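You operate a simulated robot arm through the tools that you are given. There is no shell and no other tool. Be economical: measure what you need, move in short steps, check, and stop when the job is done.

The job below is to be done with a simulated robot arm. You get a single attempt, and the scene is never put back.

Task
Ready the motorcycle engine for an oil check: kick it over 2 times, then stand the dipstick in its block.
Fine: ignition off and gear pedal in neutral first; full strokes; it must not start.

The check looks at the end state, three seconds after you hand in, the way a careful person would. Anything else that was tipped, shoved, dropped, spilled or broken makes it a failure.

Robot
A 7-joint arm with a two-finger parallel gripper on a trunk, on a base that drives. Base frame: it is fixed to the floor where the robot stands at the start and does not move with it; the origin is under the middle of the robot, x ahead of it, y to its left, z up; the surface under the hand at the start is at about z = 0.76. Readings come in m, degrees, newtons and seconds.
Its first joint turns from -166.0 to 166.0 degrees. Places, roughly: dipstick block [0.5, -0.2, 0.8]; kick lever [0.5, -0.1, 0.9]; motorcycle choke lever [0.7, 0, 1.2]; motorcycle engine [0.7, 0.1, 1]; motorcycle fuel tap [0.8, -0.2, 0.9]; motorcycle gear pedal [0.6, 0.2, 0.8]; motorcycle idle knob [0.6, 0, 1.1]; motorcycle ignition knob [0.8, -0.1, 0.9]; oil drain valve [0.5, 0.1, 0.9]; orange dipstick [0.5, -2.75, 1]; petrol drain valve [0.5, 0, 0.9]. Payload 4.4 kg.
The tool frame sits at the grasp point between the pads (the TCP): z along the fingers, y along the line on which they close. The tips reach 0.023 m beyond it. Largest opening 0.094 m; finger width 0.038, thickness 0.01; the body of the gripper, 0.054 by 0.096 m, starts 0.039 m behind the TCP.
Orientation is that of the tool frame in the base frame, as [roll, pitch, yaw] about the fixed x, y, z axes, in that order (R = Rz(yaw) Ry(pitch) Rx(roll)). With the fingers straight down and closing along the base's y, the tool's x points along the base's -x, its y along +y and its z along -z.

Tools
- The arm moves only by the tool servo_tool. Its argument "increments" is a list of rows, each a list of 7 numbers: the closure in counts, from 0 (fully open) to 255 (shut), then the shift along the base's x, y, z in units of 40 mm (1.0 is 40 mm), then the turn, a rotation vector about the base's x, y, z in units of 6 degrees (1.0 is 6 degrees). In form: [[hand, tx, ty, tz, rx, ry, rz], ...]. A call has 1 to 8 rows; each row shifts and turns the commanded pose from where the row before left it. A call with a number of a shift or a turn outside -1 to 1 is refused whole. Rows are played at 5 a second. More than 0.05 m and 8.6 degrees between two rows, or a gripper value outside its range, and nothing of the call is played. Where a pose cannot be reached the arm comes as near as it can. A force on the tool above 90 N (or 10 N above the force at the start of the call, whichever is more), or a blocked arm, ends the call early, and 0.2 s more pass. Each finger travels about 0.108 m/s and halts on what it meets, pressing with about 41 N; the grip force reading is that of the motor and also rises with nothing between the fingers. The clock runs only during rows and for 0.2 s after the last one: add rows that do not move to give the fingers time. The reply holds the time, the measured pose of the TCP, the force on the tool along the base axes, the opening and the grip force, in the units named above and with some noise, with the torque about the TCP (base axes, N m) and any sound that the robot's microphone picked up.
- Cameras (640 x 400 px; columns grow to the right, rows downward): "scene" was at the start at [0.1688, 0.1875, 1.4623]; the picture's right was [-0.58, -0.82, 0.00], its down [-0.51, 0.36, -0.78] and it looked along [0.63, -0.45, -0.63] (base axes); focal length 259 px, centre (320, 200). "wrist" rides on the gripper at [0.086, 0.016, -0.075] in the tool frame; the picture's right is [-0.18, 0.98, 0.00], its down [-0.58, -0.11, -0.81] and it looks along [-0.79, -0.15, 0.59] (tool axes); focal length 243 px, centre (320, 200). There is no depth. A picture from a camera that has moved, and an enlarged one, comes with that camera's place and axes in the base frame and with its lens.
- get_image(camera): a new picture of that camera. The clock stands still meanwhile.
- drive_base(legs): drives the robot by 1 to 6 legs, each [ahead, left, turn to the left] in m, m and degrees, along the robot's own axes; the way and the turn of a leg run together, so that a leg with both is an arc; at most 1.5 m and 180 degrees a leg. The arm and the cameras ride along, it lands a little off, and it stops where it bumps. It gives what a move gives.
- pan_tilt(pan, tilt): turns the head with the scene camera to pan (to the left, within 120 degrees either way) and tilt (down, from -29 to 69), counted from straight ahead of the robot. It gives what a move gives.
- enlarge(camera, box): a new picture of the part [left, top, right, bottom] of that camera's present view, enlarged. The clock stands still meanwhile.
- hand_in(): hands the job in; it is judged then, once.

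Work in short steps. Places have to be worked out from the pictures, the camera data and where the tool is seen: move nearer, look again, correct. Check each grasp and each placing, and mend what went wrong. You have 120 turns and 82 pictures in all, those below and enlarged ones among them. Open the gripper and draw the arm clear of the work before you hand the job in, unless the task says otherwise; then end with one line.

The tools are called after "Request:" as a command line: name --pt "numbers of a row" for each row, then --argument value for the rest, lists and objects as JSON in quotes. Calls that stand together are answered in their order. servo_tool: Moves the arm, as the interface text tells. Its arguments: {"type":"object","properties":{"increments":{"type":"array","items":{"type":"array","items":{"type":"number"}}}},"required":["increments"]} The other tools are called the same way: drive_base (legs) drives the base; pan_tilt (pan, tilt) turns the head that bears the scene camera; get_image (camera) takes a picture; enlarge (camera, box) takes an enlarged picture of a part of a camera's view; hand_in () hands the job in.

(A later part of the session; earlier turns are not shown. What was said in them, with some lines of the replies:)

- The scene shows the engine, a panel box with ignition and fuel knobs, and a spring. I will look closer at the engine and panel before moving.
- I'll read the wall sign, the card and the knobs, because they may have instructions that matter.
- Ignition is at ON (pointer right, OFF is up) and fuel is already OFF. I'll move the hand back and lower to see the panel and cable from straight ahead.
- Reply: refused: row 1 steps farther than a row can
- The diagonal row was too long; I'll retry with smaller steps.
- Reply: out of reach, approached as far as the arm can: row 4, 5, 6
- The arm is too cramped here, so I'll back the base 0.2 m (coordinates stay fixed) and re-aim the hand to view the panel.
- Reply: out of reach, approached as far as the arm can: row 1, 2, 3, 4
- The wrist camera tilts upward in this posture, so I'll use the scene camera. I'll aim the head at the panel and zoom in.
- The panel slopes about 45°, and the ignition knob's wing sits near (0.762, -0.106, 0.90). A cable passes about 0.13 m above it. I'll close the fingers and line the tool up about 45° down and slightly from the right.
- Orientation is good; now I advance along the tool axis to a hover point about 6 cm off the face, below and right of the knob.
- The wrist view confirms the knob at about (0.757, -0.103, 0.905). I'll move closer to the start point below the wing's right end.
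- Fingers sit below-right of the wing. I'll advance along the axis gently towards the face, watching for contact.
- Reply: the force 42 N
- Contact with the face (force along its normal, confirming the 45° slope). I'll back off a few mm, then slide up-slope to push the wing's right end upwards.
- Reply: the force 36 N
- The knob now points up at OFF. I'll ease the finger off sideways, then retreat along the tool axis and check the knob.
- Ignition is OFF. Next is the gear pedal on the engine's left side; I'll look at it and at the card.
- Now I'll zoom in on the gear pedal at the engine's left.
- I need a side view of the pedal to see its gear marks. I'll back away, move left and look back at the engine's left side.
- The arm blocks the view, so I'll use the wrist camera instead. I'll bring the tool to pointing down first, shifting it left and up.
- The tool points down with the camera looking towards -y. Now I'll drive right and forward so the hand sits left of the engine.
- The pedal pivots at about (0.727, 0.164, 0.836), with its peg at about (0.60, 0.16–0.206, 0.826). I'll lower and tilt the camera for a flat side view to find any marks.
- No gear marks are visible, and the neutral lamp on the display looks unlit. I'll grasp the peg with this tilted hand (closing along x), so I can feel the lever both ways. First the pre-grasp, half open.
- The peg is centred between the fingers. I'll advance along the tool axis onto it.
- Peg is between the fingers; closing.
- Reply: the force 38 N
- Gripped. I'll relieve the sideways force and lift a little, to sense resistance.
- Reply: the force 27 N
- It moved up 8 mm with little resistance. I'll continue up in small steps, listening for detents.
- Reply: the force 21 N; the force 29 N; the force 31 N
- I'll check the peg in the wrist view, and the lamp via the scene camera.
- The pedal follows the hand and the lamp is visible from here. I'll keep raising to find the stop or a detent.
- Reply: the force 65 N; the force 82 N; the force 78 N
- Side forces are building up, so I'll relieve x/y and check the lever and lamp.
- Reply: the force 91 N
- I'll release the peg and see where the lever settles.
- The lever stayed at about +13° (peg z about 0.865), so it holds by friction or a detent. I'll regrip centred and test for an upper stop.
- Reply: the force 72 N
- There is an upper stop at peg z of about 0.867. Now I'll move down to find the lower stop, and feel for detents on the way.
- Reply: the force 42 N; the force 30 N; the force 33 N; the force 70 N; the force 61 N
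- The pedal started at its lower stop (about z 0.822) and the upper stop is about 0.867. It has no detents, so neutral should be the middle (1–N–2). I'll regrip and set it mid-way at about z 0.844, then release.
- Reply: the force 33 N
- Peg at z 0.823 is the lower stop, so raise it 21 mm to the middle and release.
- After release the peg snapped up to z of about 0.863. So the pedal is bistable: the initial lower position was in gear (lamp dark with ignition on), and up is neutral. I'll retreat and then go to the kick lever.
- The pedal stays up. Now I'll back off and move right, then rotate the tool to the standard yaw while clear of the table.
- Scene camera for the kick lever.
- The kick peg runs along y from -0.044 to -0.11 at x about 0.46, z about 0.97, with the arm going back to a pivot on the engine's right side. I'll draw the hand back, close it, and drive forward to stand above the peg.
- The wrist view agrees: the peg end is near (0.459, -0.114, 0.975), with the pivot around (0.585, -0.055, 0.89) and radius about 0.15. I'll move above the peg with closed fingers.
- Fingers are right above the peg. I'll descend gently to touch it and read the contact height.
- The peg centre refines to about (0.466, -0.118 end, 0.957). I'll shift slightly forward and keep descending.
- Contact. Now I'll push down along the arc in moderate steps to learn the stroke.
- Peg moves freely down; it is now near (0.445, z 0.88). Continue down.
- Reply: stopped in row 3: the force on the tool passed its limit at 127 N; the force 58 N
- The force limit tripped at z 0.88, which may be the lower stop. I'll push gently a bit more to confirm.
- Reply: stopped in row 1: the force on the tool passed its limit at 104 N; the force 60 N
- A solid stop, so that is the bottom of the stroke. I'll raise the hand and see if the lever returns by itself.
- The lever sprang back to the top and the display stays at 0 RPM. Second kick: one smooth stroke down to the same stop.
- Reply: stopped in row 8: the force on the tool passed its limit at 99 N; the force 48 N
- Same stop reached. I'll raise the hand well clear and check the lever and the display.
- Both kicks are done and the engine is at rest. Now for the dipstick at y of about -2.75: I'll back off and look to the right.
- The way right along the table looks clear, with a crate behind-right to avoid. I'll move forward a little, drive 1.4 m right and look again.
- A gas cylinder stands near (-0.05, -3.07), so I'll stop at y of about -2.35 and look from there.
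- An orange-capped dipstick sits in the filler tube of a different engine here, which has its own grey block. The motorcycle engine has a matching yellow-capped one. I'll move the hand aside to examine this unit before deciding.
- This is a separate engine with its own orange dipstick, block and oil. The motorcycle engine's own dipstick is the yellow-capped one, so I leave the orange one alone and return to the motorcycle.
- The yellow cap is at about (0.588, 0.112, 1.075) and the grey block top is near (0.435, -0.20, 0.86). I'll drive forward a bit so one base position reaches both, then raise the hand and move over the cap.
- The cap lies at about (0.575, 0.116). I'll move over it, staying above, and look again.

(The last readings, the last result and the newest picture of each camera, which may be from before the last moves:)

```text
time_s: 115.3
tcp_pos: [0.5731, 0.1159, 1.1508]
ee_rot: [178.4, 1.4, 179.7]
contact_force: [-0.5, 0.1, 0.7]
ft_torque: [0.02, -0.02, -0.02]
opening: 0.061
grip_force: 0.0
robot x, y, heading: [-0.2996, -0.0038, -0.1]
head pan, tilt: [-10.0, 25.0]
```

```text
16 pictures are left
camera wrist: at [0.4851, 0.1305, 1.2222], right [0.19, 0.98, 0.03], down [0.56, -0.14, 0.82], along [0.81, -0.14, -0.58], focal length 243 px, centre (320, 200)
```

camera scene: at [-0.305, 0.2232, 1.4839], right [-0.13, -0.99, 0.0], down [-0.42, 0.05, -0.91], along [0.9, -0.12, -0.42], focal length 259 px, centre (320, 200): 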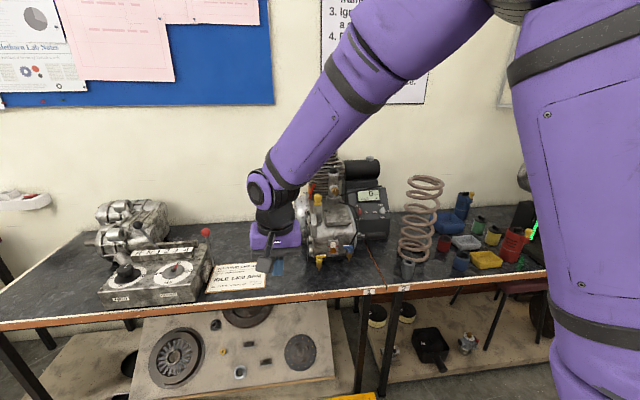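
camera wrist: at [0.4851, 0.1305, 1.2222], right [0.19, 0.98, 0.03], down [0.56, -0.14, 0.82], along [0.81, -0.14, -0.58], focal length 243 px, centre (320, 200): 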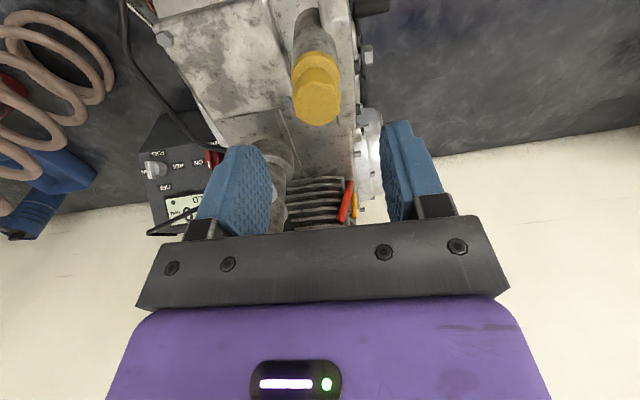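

The cap top is around (0.567, 0.117, 1.095). I'll lower 4 cm with the fingers straddling it and check again.

Request:
servo_tool --pt "90 -0.1 0 -0.5 0 0 0" --pt "90 0 0 -0.5 0 0 0" --pt "90 0 0 0 0 0 0"

Request:
get_image --camera "wrist"

```text
time_s: 116.1
tcp_pos: [0.571, 0.1146, 1.1115]
ee_rot: [178.3, 1.3, 179.7]
contact_force: [0.0, -0.4, 0.3]
ft_torque: [0.0, -0.02, 0.0]
opening: 0.0608
grip_force: 0.1
robot x, y, heading: [-0.3004, -0.0034, 0.1]
head pan, tilt: [-10.0, 25.0]
```

```text
15 pictures are left
camera wrist: at [0.4824, 0.1298, 1.1831], right [0.19, 0.98, 0.03], down [0.56, -0.14, 0.82], along [0.81, -0.14, -0.58], focal length 243 px, centre (320, 200)
```

wrist: 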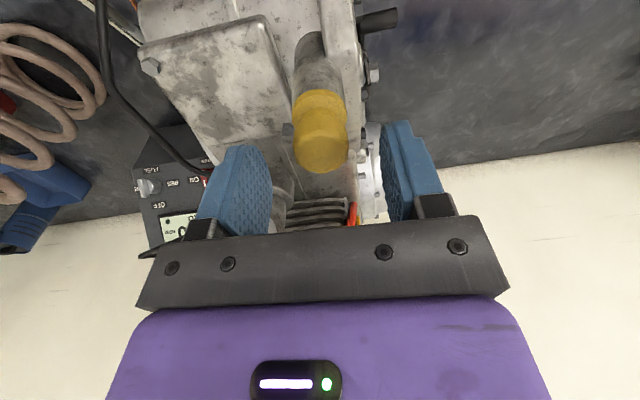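

The cap top is at (0.568, 0.1165, 1.093), well centred. I'll lower to z 1.077 and close.

Request:
servo_tool --pt "90 -0.08 0.05 -0.45 0 0 0" --pt "90 0 0 -0.4 0 0 0" --pt "90 0 0 0 0 0 0" --pt "255 0 0 0 0 0 0" --pt "255 0 0 0 0 0 0" --pt "255 0 0 0 0 0 0"

```text
time_s: 117.5
tcp_pos: [0.5657, 0.1164, 1.0776]
ee_rot: [178.5, 1.5, 179.6]
contact_force: [-3.2, -22.7, -2.3]
ft_torque: [-0.73, 0.14, 0.37]
opening: 0.0321
grip_force: 41.2
robot x, y, heading: [-0.2961, -0.005, -0.0]
head pan, tilt: [-10.0, 25.0]
```

Gripped at 32 mm. I'll relieve the slight side load and lift slowly.

Request:
servo_tool --pt "255 0 -0.05 0 0 0 0" --pt "255 0 0 0.2 0 0 0" --pt "255 0 0 0.3 0 0 0" --pt "255 0 0 0.5 0 0 0" --pt "255 0 0 0 0 0 0"

Request:
get_image --camera "wrist"

```text
time_s: 118.7
tcp_pos: [0.5671, 0.1169, 1.1205]
ee_rot: [178.3, 1.4, 179.8]
contact_force: [0.3, -3.3, 0.5]
ft_torque: [-0.27, -0.02, -0.03]
opening: 0.0316
grip_force: 40.4
robot x, y, heading: [-0.3026, -0.0018, 0.1]
head pan, tilt: [-10.0, 25.0]
```

```text
14 pictures are left
camera wrist: at [0.4789, 0.1325, 1.1912], right [0.19, 0.98, 0.03], down [0.56, -0.14, 0.82], along [0.81, -0.13, -0.58], focal length 243 px, centre (320, 200)
```

wrist: 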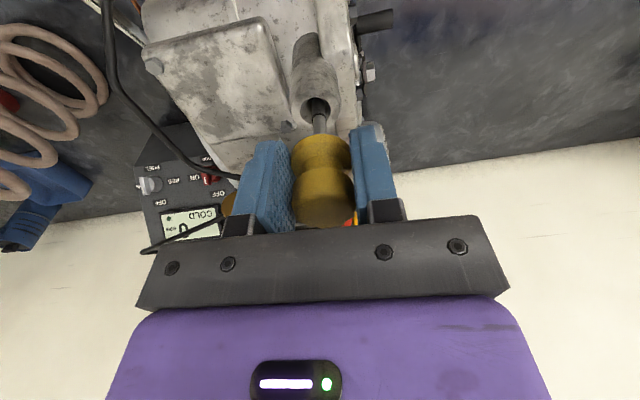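

It really is a dipstick with a steel rod. Continue lifting straight up.

Request:
servo_tool --pt "255 0 0 0.6 0 0 0" --pt "255 0 0 0.7 0 0 0" --pt "255 0 0 0.7 0 0 0" --pt "255 0 0 0.7 0 0 0" --pt "255 0 0 0.7 0 0 0" --pt "255 0 0 0.7 0 0 0" --pt "255 0 0 0 0 0 0"

Request:
get_image --camera "scene"

```text
time_s: 120.3
tcp_pos: [0.5677, 0.1162, 1.2808]
ee_rot: [178.3, 1.4, 179.7]
contact_force: [0.1, -0.5, 0.3]
ft_torque: [0.01, 0.03, 0.02]
opening: 0.0313
grip_force: 40.5
robot x, y, heading: [-0.3001, -0.0054, -0.2]
head pan, tilt: [-10.0, 25.0]
```

```text
13 pictures are left
camera scene: at [-0.1098, 0.2191, 1.4839], right [-0.17, -0.98, 0.0], down [-0.42, 0.07, -0.91], along [0.89, -0.16, -0.42], focal length 259 px, centre (320, 200)
```

scene: 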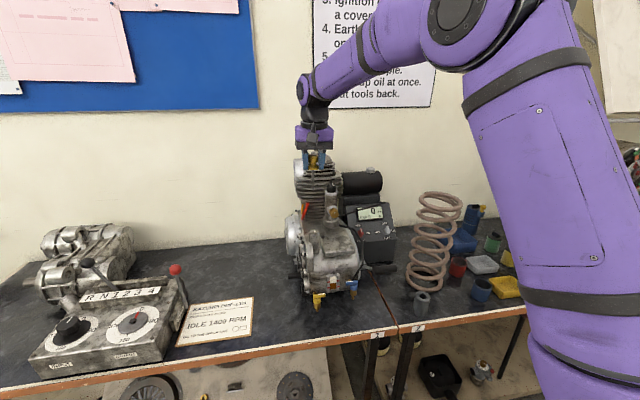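

Request:
enlarge --camera "scene" --box '[280, 130, 440, 320]'

```text
2.11 times, centred on (360, 225) of scene
camera zoom: at [-0.1098, 0.2191, 1.4839], right [-0.17, -0.98, 0.0], down [-0.42, 0.07, -0.91], along [0.89, -0.16, -0.42], focal length 545 px, centre (236, 147)
```

zoom: 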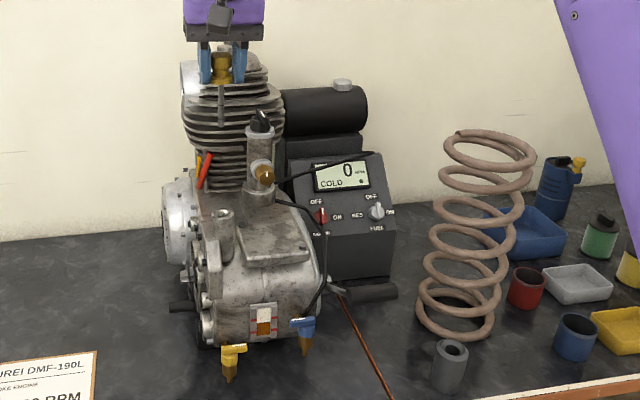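

The rod end hangs about 9 cm below the TCP and the filler tube is open. Triangulating all views puts the block top at about (0.472, -0.236, 0.828). I'll carry the dipstick over at this height.

Request:
servo_tool --pt "255 -0.27 -0.9 0 0 0 0" --pt "255 -0.27 -0.9 0 0 0 0" --pt "255 -0.27 -0.9 0 0 0 0" --pt "255 -0.27 -0.9 0 0 0 0" --pt "255 -0.27 -0.9 0 0 0 0" --pt "255 -0.27 -0.9 0 0 0 0" --pt "255 -0.27 -0.9 0 0 0 0" --pt "255 -0.27 -0.9 0 0 0 0"

Request:
servo_tool --pt "255 -0.24 -0.9 0 0 0 0" --pt "255 0 -0.7 0 0 0 0" --pt "255 0 0 -0.9 0 0 0" --pt "255 0 0 -0.9 0 0 0" --pt "255 0 0 -0.9 0 0 0" --pt "255 0 0 -0.9 0 0 0" --pt "255 0 0 -0.9 0 0 0" --pt "255 0 0 0 0 0 0"

Request:
get_image --camera "wrist"

```text
time_s: 122.1
tcp_pos: [0.4811, -0.1687, 1.2842]
ee_rot: [178.3, 1.4, 179.7]
contact_force: [0.0, 0.1, -1.1]
ft_torque: [-0.03, 0.03, -0.01]
opening: 0.0315
grip_force: 41.5
robot x, y, heading: [-0.3025, -0.0003, 0.3]
head pan, tilt: [-10.0, 25.0]
```

```text
time_s: 123.9
tcp_pos: [0.4714, -0.2363, 1.1035]
ee_rot: [178.3, 1.4, 179.7]
contact_force: [-0.9, -0.6, -1.1]
ft_torque: [-0.02, -0.01, 0.0]
opening: 0.0315
grip_force: 40.7
robot x, y, heading: [-0.2994, 0.0, 0.2]
head pan, tilt: [-10.0, 25.0]
```

```text
11 pictures are left
camera wrist: at [0.3826, -0.2229, 1.1739], right [0.19, 0.98, 0.03], down [0.56, -0.14, 0.82], along [0.81, -0.14, -0.58], focal length 243 px, centre (320, 200)
```

wrist: 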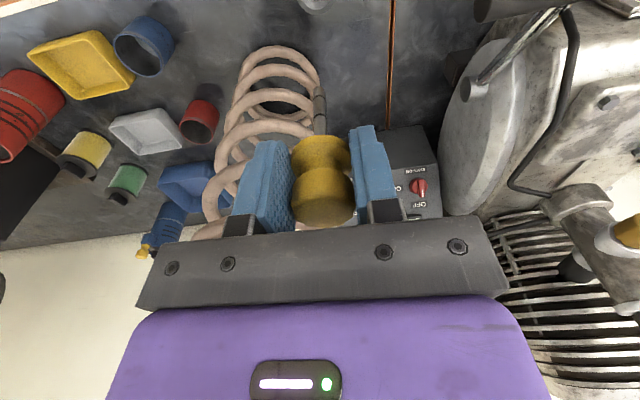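

The block is just at the picture's top edge, in line with the rod. I'll lower to about z 0.97 and look closer.

Request:
servo_tool --pt "255 0 0 -0.9 0 0 0" --pt "255 0 0 -0.9 0 0 0" --pt "255 0 0 -0.9 0 0 0" --pt "255 0 0 -0.5 0 0 0" --pt "255 0 0 0 0 0 0"

Request:
enlarge --camera "wrist" --box '[240, 20, 400, 180]'

Request:
enlarge --camera "scene" --box '[360, 210, 480, 320]'

```text
time_s: 125.1
tcp_pos: [0.4711, -0.2338, 0.9744]
ee_rot: [178.2, 1.4, 179.8]
contact_force: [0.0, -0.8, 0.0]
ft_torque: [0.02, 0.0, 0.02]
opening: 0.0313
grip_force: 40.9
robot x, y, heading: [-0.2976, -0.0038, 0.2]
head pan, tilt: [-10.0, 25.0]
```

```text
2.50 times, centred on (320, 100) of wrist
camera zoom: at [0.3826, -0.2192, 1.0469], right [0.19, 0.98, 0.03], down [0.56, -0.14, 0.82], along [0.81, -0.14, -0.58], focal length 606 px, centre (320, 450)
```

zoom: 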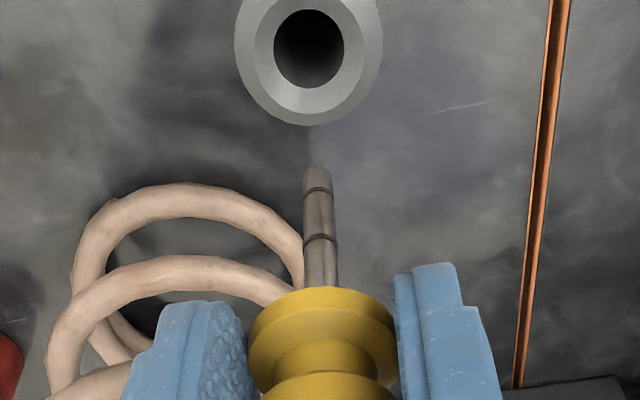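

```text
3.64 times, centred on (420, 265) of scene
camera zoom: at [-0.11, 0.2191, 1.484], right [-0.17, -0.98, 0.0], down [-0.42, 0.07, -0.91], along [0.89, -0.16, -0.42], focal length 941 px, centre (-44, -36)
```

zoom: 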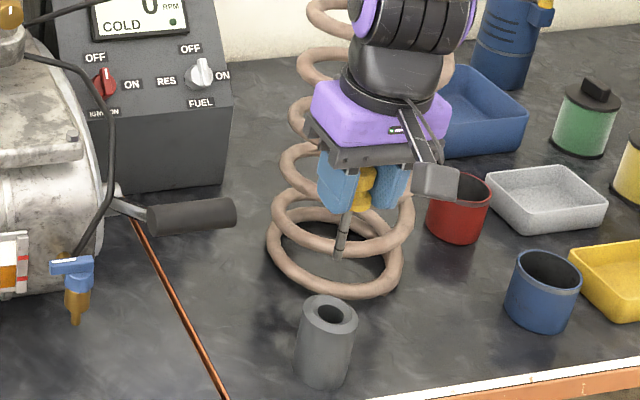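

Hole centre is at (0.468, -0.233, 0.8265) and the rod tip at (0.471, -0.231, 0.895). I'll correct by a few mm and lower until the tip is just inside the hole.

Request:
servo_tool --pt "255 -0.07 -0.04 -0.5 0 0 0" --pt "255 0 0 -0.5 0 0 0" --pt "255 0 0 -0.5 0 0 0" --pt "255 0 0 0 0 0 0"

Request:
enlarge --camera "wrist" --box '[240, 20, 400, 180]'

```text
time_s: 126.1
tcp_pos: [0.4684, -0.2379, 0.918]
ee_rot: [178.4, 1.8, 179.8]
contact_force: [-2.4, -0.3, 31.8]
ft_torque: [-0.04, 0.03, -0.02]
opening: 0.0313
grip_force: 41.1
robot x, y, heading: [-0.3024, -0.0041, 0.1]
head pan, tilt: [-10.0, 25.0]
```

```text
2.50 times, centred on (320, 100) of wrist
camera zoom: at [0.3803, -0.2234, 0.9887], right [0.19, 0.98, 0.03], down [0.56, -0.14, 0.82], along [0.81, -0.14, -0.57], focal length 606 px, centre (320, 450)
```

zoom: 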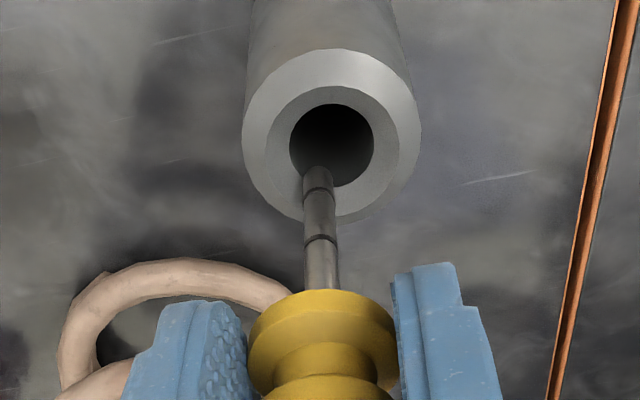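

The tip touched the rim; it needs to go about 6 mm in -x and 5 mm in +y. I'll lift slightly, shift, then lower again.

Request:
servo_tool --pt "255 0 0 0.35 0 0 0" --pt "255 -0.15 0.12 0 0 0 0" --pt "255 0 0 0 0 0 0"

Request:
enlarge --camera "wrist" --box '[240, 20, 400, 180]'

```text
time_s: 126.9
tcp_pos: [0.4637, -0.2315, 0.9284]
ee_rot: [178.3, 1.5, 179.6]
contact_force: [-0.5, -0.2, -0.2]
ft_torque: [-0.04, 0.0, 0.0]
opening: 0.0313
grip_force: 41.2
robot x, y, heading: [-0.2983, -0.0025, 0.2]
head pan, tilt: [-10.0, 25.0]
```

```text
2.50 times, centred on (320, 100) of wrist
camera zoom: at [0.3747, -0.2173, 1.0003], right [0.19, 0.98, 0.03], down [0.56, -0.14, 0.82], along [0.81, -0.14, -0.58], focal length 606 px, centre (320, 450)
```

zoom: 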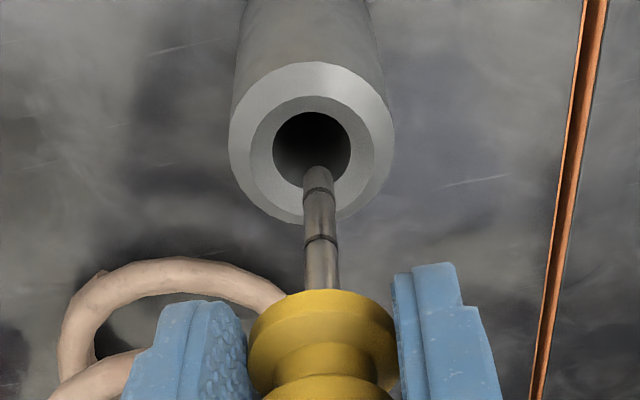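

Now aligned to within 2 mm. Lowering gently into the hole.

Request:
servo_tool --pt "255 -0.02 -0.02 -0.3 0 0 0" --pt "255 0 0 -0.3 0 0 0" --pt "255 0 0 -0.3 0 0 0" --pt "255 0 0 0 0 0 0"

```text
time_s: 127.9
tcp_pos: [0.461, -0.2334, 0.8935]
ee_rot: [178.4, 1.4, 179.6]
contact_force: [1.2, 0.5, -0.9]
ft_torque: [0.01, 0.01, 0.0]
opening: 0.0312
grip_force: 40.6
robot x, y, heading: [-0.2994, -0.0037, 0.2]
head pan, tilt: [-10.0, 25.0]
```

It's in with no force. Continue down in small steps until the collar seats.

Request:
servo_tool --pt "255 0 0 -0.2 0 0 0" --pt "255 0 0 -0.15 0 0 0" --pt "255 0 0 -0.1 0 0 0" --pt "255 0 0 0 0 0 0"

Request:
enlarge --camera "scene" --box '[360, 210, 480, 320]'

```text
time_s: 128.9
tcp_pos: [0.4627, -0.2328, 0.8746]
ee_rot: [178.3, 1.4, 179.6]
contact_force: [0.1, -0.3, -0.3]
ft_torque: [0.01, 0.02, 0.0]
opening: 0.0314
grip_force: 41.7
robot x, y, heading: [-0.3008, -0.002, -0.1]
head pan, tilt: [-10.0, 25.0]
```

```text
3.64 times, centred on (420, 265) of scene
camera zoom: at [-0.1099, 0.2191, 1.4839], right [-0.17, -0.98, 0.0], down [-0.42, 0.07, -0.91], along [0.89, -0.16, -0.42], focal length 941 px, centre (-44, -36)
```

zoom: 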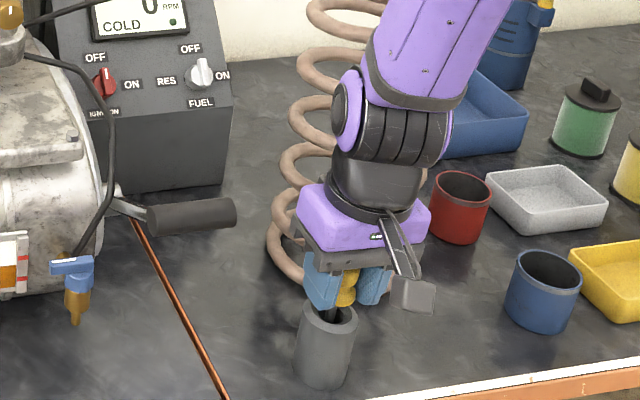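

Nearly seated. A few more millimetres until contact.

Request:
servo_tool --pt "255 0 0 -0.1 0 0 0" --pt "255 0 0 -0.08 0 0 0" --pt "255 0 0 0 0 0 0"

```text
time_s: 129.7
tcp_pos: [0.4609, -0.2313, 0.8678]
ee_rot: [178.3, 1.5, 179.8]
contact_force: [-0.1, 0.1, -0.3]
ft_torque: [-0.01, -0.01, 0.01]
opening: 0.0317
grip_force: 40.5
robot x, y, heading: [-0.2988, -0.0013, 0.0]
head pan, tilt: [-10.0, 25.0]
```

Request:
servo_tool --pt "255 0 0 -0.07 0 0 0" --pt "255 0 0 -0.06 0 0 0" --pt "255 0 0 0 0 0 0"

Request:
enlarge --camera "wrist" --box '[240, 40, 400, 200]'

```text
time_s: 130.5
tcp_pos: [0.4627, -0.2325, 0.8615]
ee_rot: [178.3, 1.4, 179.6]
contact_force: [0.3, -0.4, -0.7]
ft_torque: [0.02, -0.03, 0.03]
opening: 0.0317
grip_force: 41.3
robot x, y, heading: [-0.3011, -0.0026, -0.1]
head pan, tilt: [-10.0, 25.0]
```

```text
2.50 times, centred on (320, 120) of wrist
camera zoom: at [0.3731, -0.2175, 0.934], right [0.19, 0.98, 0.03], down [0.56, -0.14, 0.82], along [0.81, -0.14, -0.58], focal length 606 px, centre (320, 400)
```

zoom: 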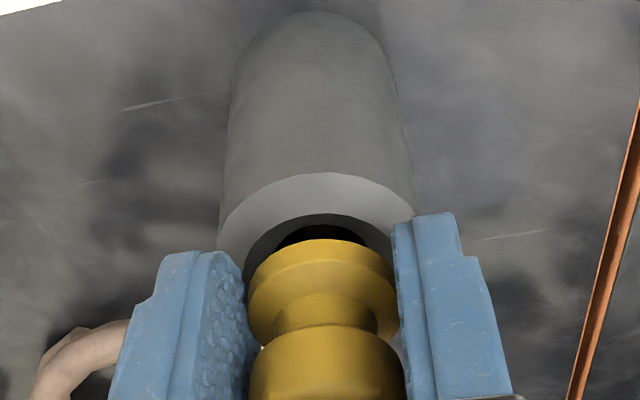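

The collar is just above the hole. I'll go down a few mm more until contact.

Request:
servo_tool --pt "255 0 0 -0.05 0 0 0" --pt "255 0 0 -0.05 0 0 0" --pt "255 0 0 -0.04 0 0 0" --pt "255 0 0 0 0 0 0"

```text
time_s: 131.5
tcp_pos: [0.4623, -0.2305, 0.8566]
ee_rot: [178.3, 1.4, 179.7]
contact_force: [-0.4, 0.6, -1.4]
ft_torque: [0.03, -0.05, 0.02]
opening: 0.0316
grip_force: 41.0
robot x, y, heading: [-0.2973, -0.0036, 0.2]
head pan, tilt: [-10.0, 25.0]
```

Request:
servo_tool --pt "255 0 0 -0.06 0 0 0" --pt "255 0 0 -0.06 0 0 0" --pt "255 0 0 0 0 0 0"

Request:
enlarge --camera "wrist" --box '[240, 40, 400, 200]'

```text
time_s: 132.3
tcp_pos: [0.463, -0.2316, 0.8541]
ee_rot: [178.5, 1.7, 179.7]
contact_force: [-9.4, 5.0, 57.2]
ft_torque: [-0.94, 0.65, -0.29]
opening: 0.0315
grip_force: 40.9
robot x, y, heading: [-0.298, -0.0016, 0.0]
head pan, tilt: [-10.0, 25.0]
```

```text
2.50 times, centred on (320, 120) of wrist
camera zoom: at [0.3733, -0.2165, 0.9257], right [0.19, 0.98, 0.03], down [0.56, -0.14, 0.82], along [0.81, -0.14, -0.57], focal length 606 px, centre (320, 400)
```

zoom: 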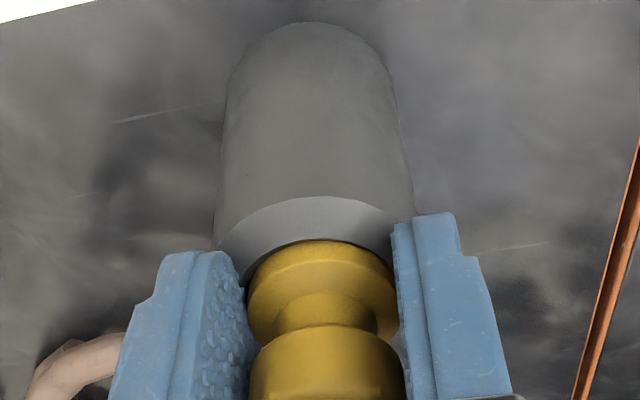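

Seated, with contact at z 0.854. I'll relieve the pressure a couple of mm and open the fingers.

Request:
servo_tool --pt "255 0 0 0.07 0 0 0" --pt "200 0 0 0 0 0 0" --pt "150 0 0 0 0 0 0" --pt "100 0 0 0 0 0 0" --pt "100 0 0 0 0 0 0"

Request:
servo_tool --pt "100 0 0 0.2 0 0 0" --pt "100 0 0 0.4 0 0 0" --pt "100 0 0 0.6 0 0 0" --pt "100 0 0 0.8 0 0 0"

Request:
get_image --camera "wrist"

```text
time_s: 133.5
tcp_pos: [0.4607, -0.2321, 0.8542]
ee_rot: [178.3, 1.5, 179.5]
contact_force: [1.0, 0.7, 0.4]
ft_torque: [0.0, -0.02, -0.01]
opening: 0.0571
grip_force: 0.1
robot x, y, heading: [-0.3009, -0.006, 0.1]
head pan, tilt: [-10.0, 25.0]
```

```text
time_s: 134.5
tcp_pos: [0.463, -0.2324, 0.9364]
ee_rot: [178.3, 1.3, 179.8]
contact_force: [-0.3, 0.6, -0.2]
ft_torque: [0.01, 0.01, 0.02]
opening: 0.0571
grip_force: 0.0
robot x, y, heading: [-0.2992, -0.0045, 0.1]
head pan, tilt: [-10.0, 25.0]
```

```text
3 pictures are left
camera wrist: at [0.374, -0.2176, 1.0079], right [0.19, 0.98, 0.03], down [0.56, -0.14, 0.82], along [0.81, -0.14, -0.58], focal length 243 px, centre (320, 200)
```

wrist: 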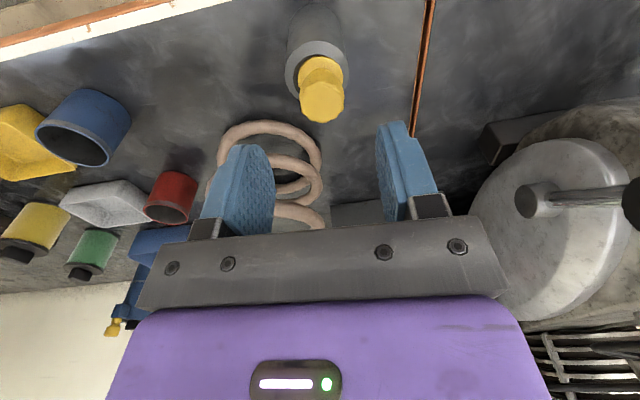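

The dipstick stands in its block. I'll raise the hand straight up, then back the robot off and take a final look.

Request:
servo_tool --pt "100 0 0 0.9 0 0 0" --pt "100 0 0 0.9 0 0 0" --pt "100 0 0 0.9 0 0 0" --pt "100 0 0 0.9 0 0 0" --pt "100 0 0 0.9 0 0 0" --pt "0 0 0 0.9 0 0 0"

Request:
drive_base --legs '[[-0.2, 0, 0]]'

Request:
enlarge --camera "scene" --box '[260, 130, 460, 290]'

```text
time_s: 135.9
tcp_pos: [0.4623, -0.2312, 1.1517]
ee_rot: [178.3, 1.4, 179.8]
contact_force: [0.1, -0.4, -0.9]
ft_torque: [0.0, 0.0, 0.03]
opening: 0.0939
grip_force: 0.0
robot x, y, heading: [-0.2968, -0.0042, 0.0]
head pan, tilt: [-10.0, 25.0]
```

```text
time_s: 137.5
tcp_pos: [0.2555, -0.234, 1.1515]
ee_rot: [178.3, 1.4, 179.3]
contact_force: [-0.3, -0.9, -0.3]
ft_torque: [-0.02, -0.03, 0.01]
opening: 0.0939
grip_force: 0.1
robot x, y, heading: [-0.5034, -0.0012, -0.1]
head pan, tilt: [-10.0, 25.0]
```

```text
2.50 times, centred on (360, 210) of scene
camera zoom: at [-0.3143, 0.2184, 1.484], right [-0.18, -0.98, 0.0], down [-0.42, 0.08, -0.91], along [0.89, -0.16, -0.42], focal length 647 px, centre (220, 175)
```

zoom: 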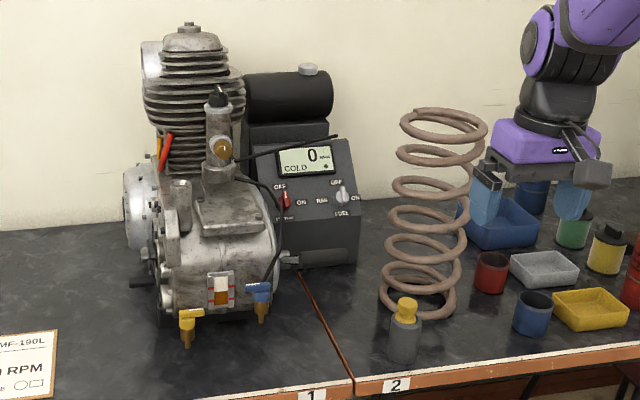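

The final view shows the following:
- The yellow dipstick is seated in its block.
- The ignition knob is at OFF.
- The gear pedal is still up (peg z about 0.86).
- The kick lever is back at the top.
- The display reads 0 RPM, and nothing else is disturbed.

I'm handing in.

Request:
hand_in

```text
The job is handed in.
```

I switched the ignition off, lifted the gear pedal to what I took as neutral, kicked the engine over twice to the stop without it starting (0 RPM), and stood the yellow dipstick in its block; neutral is inferred, since the pedal has no gear marks.
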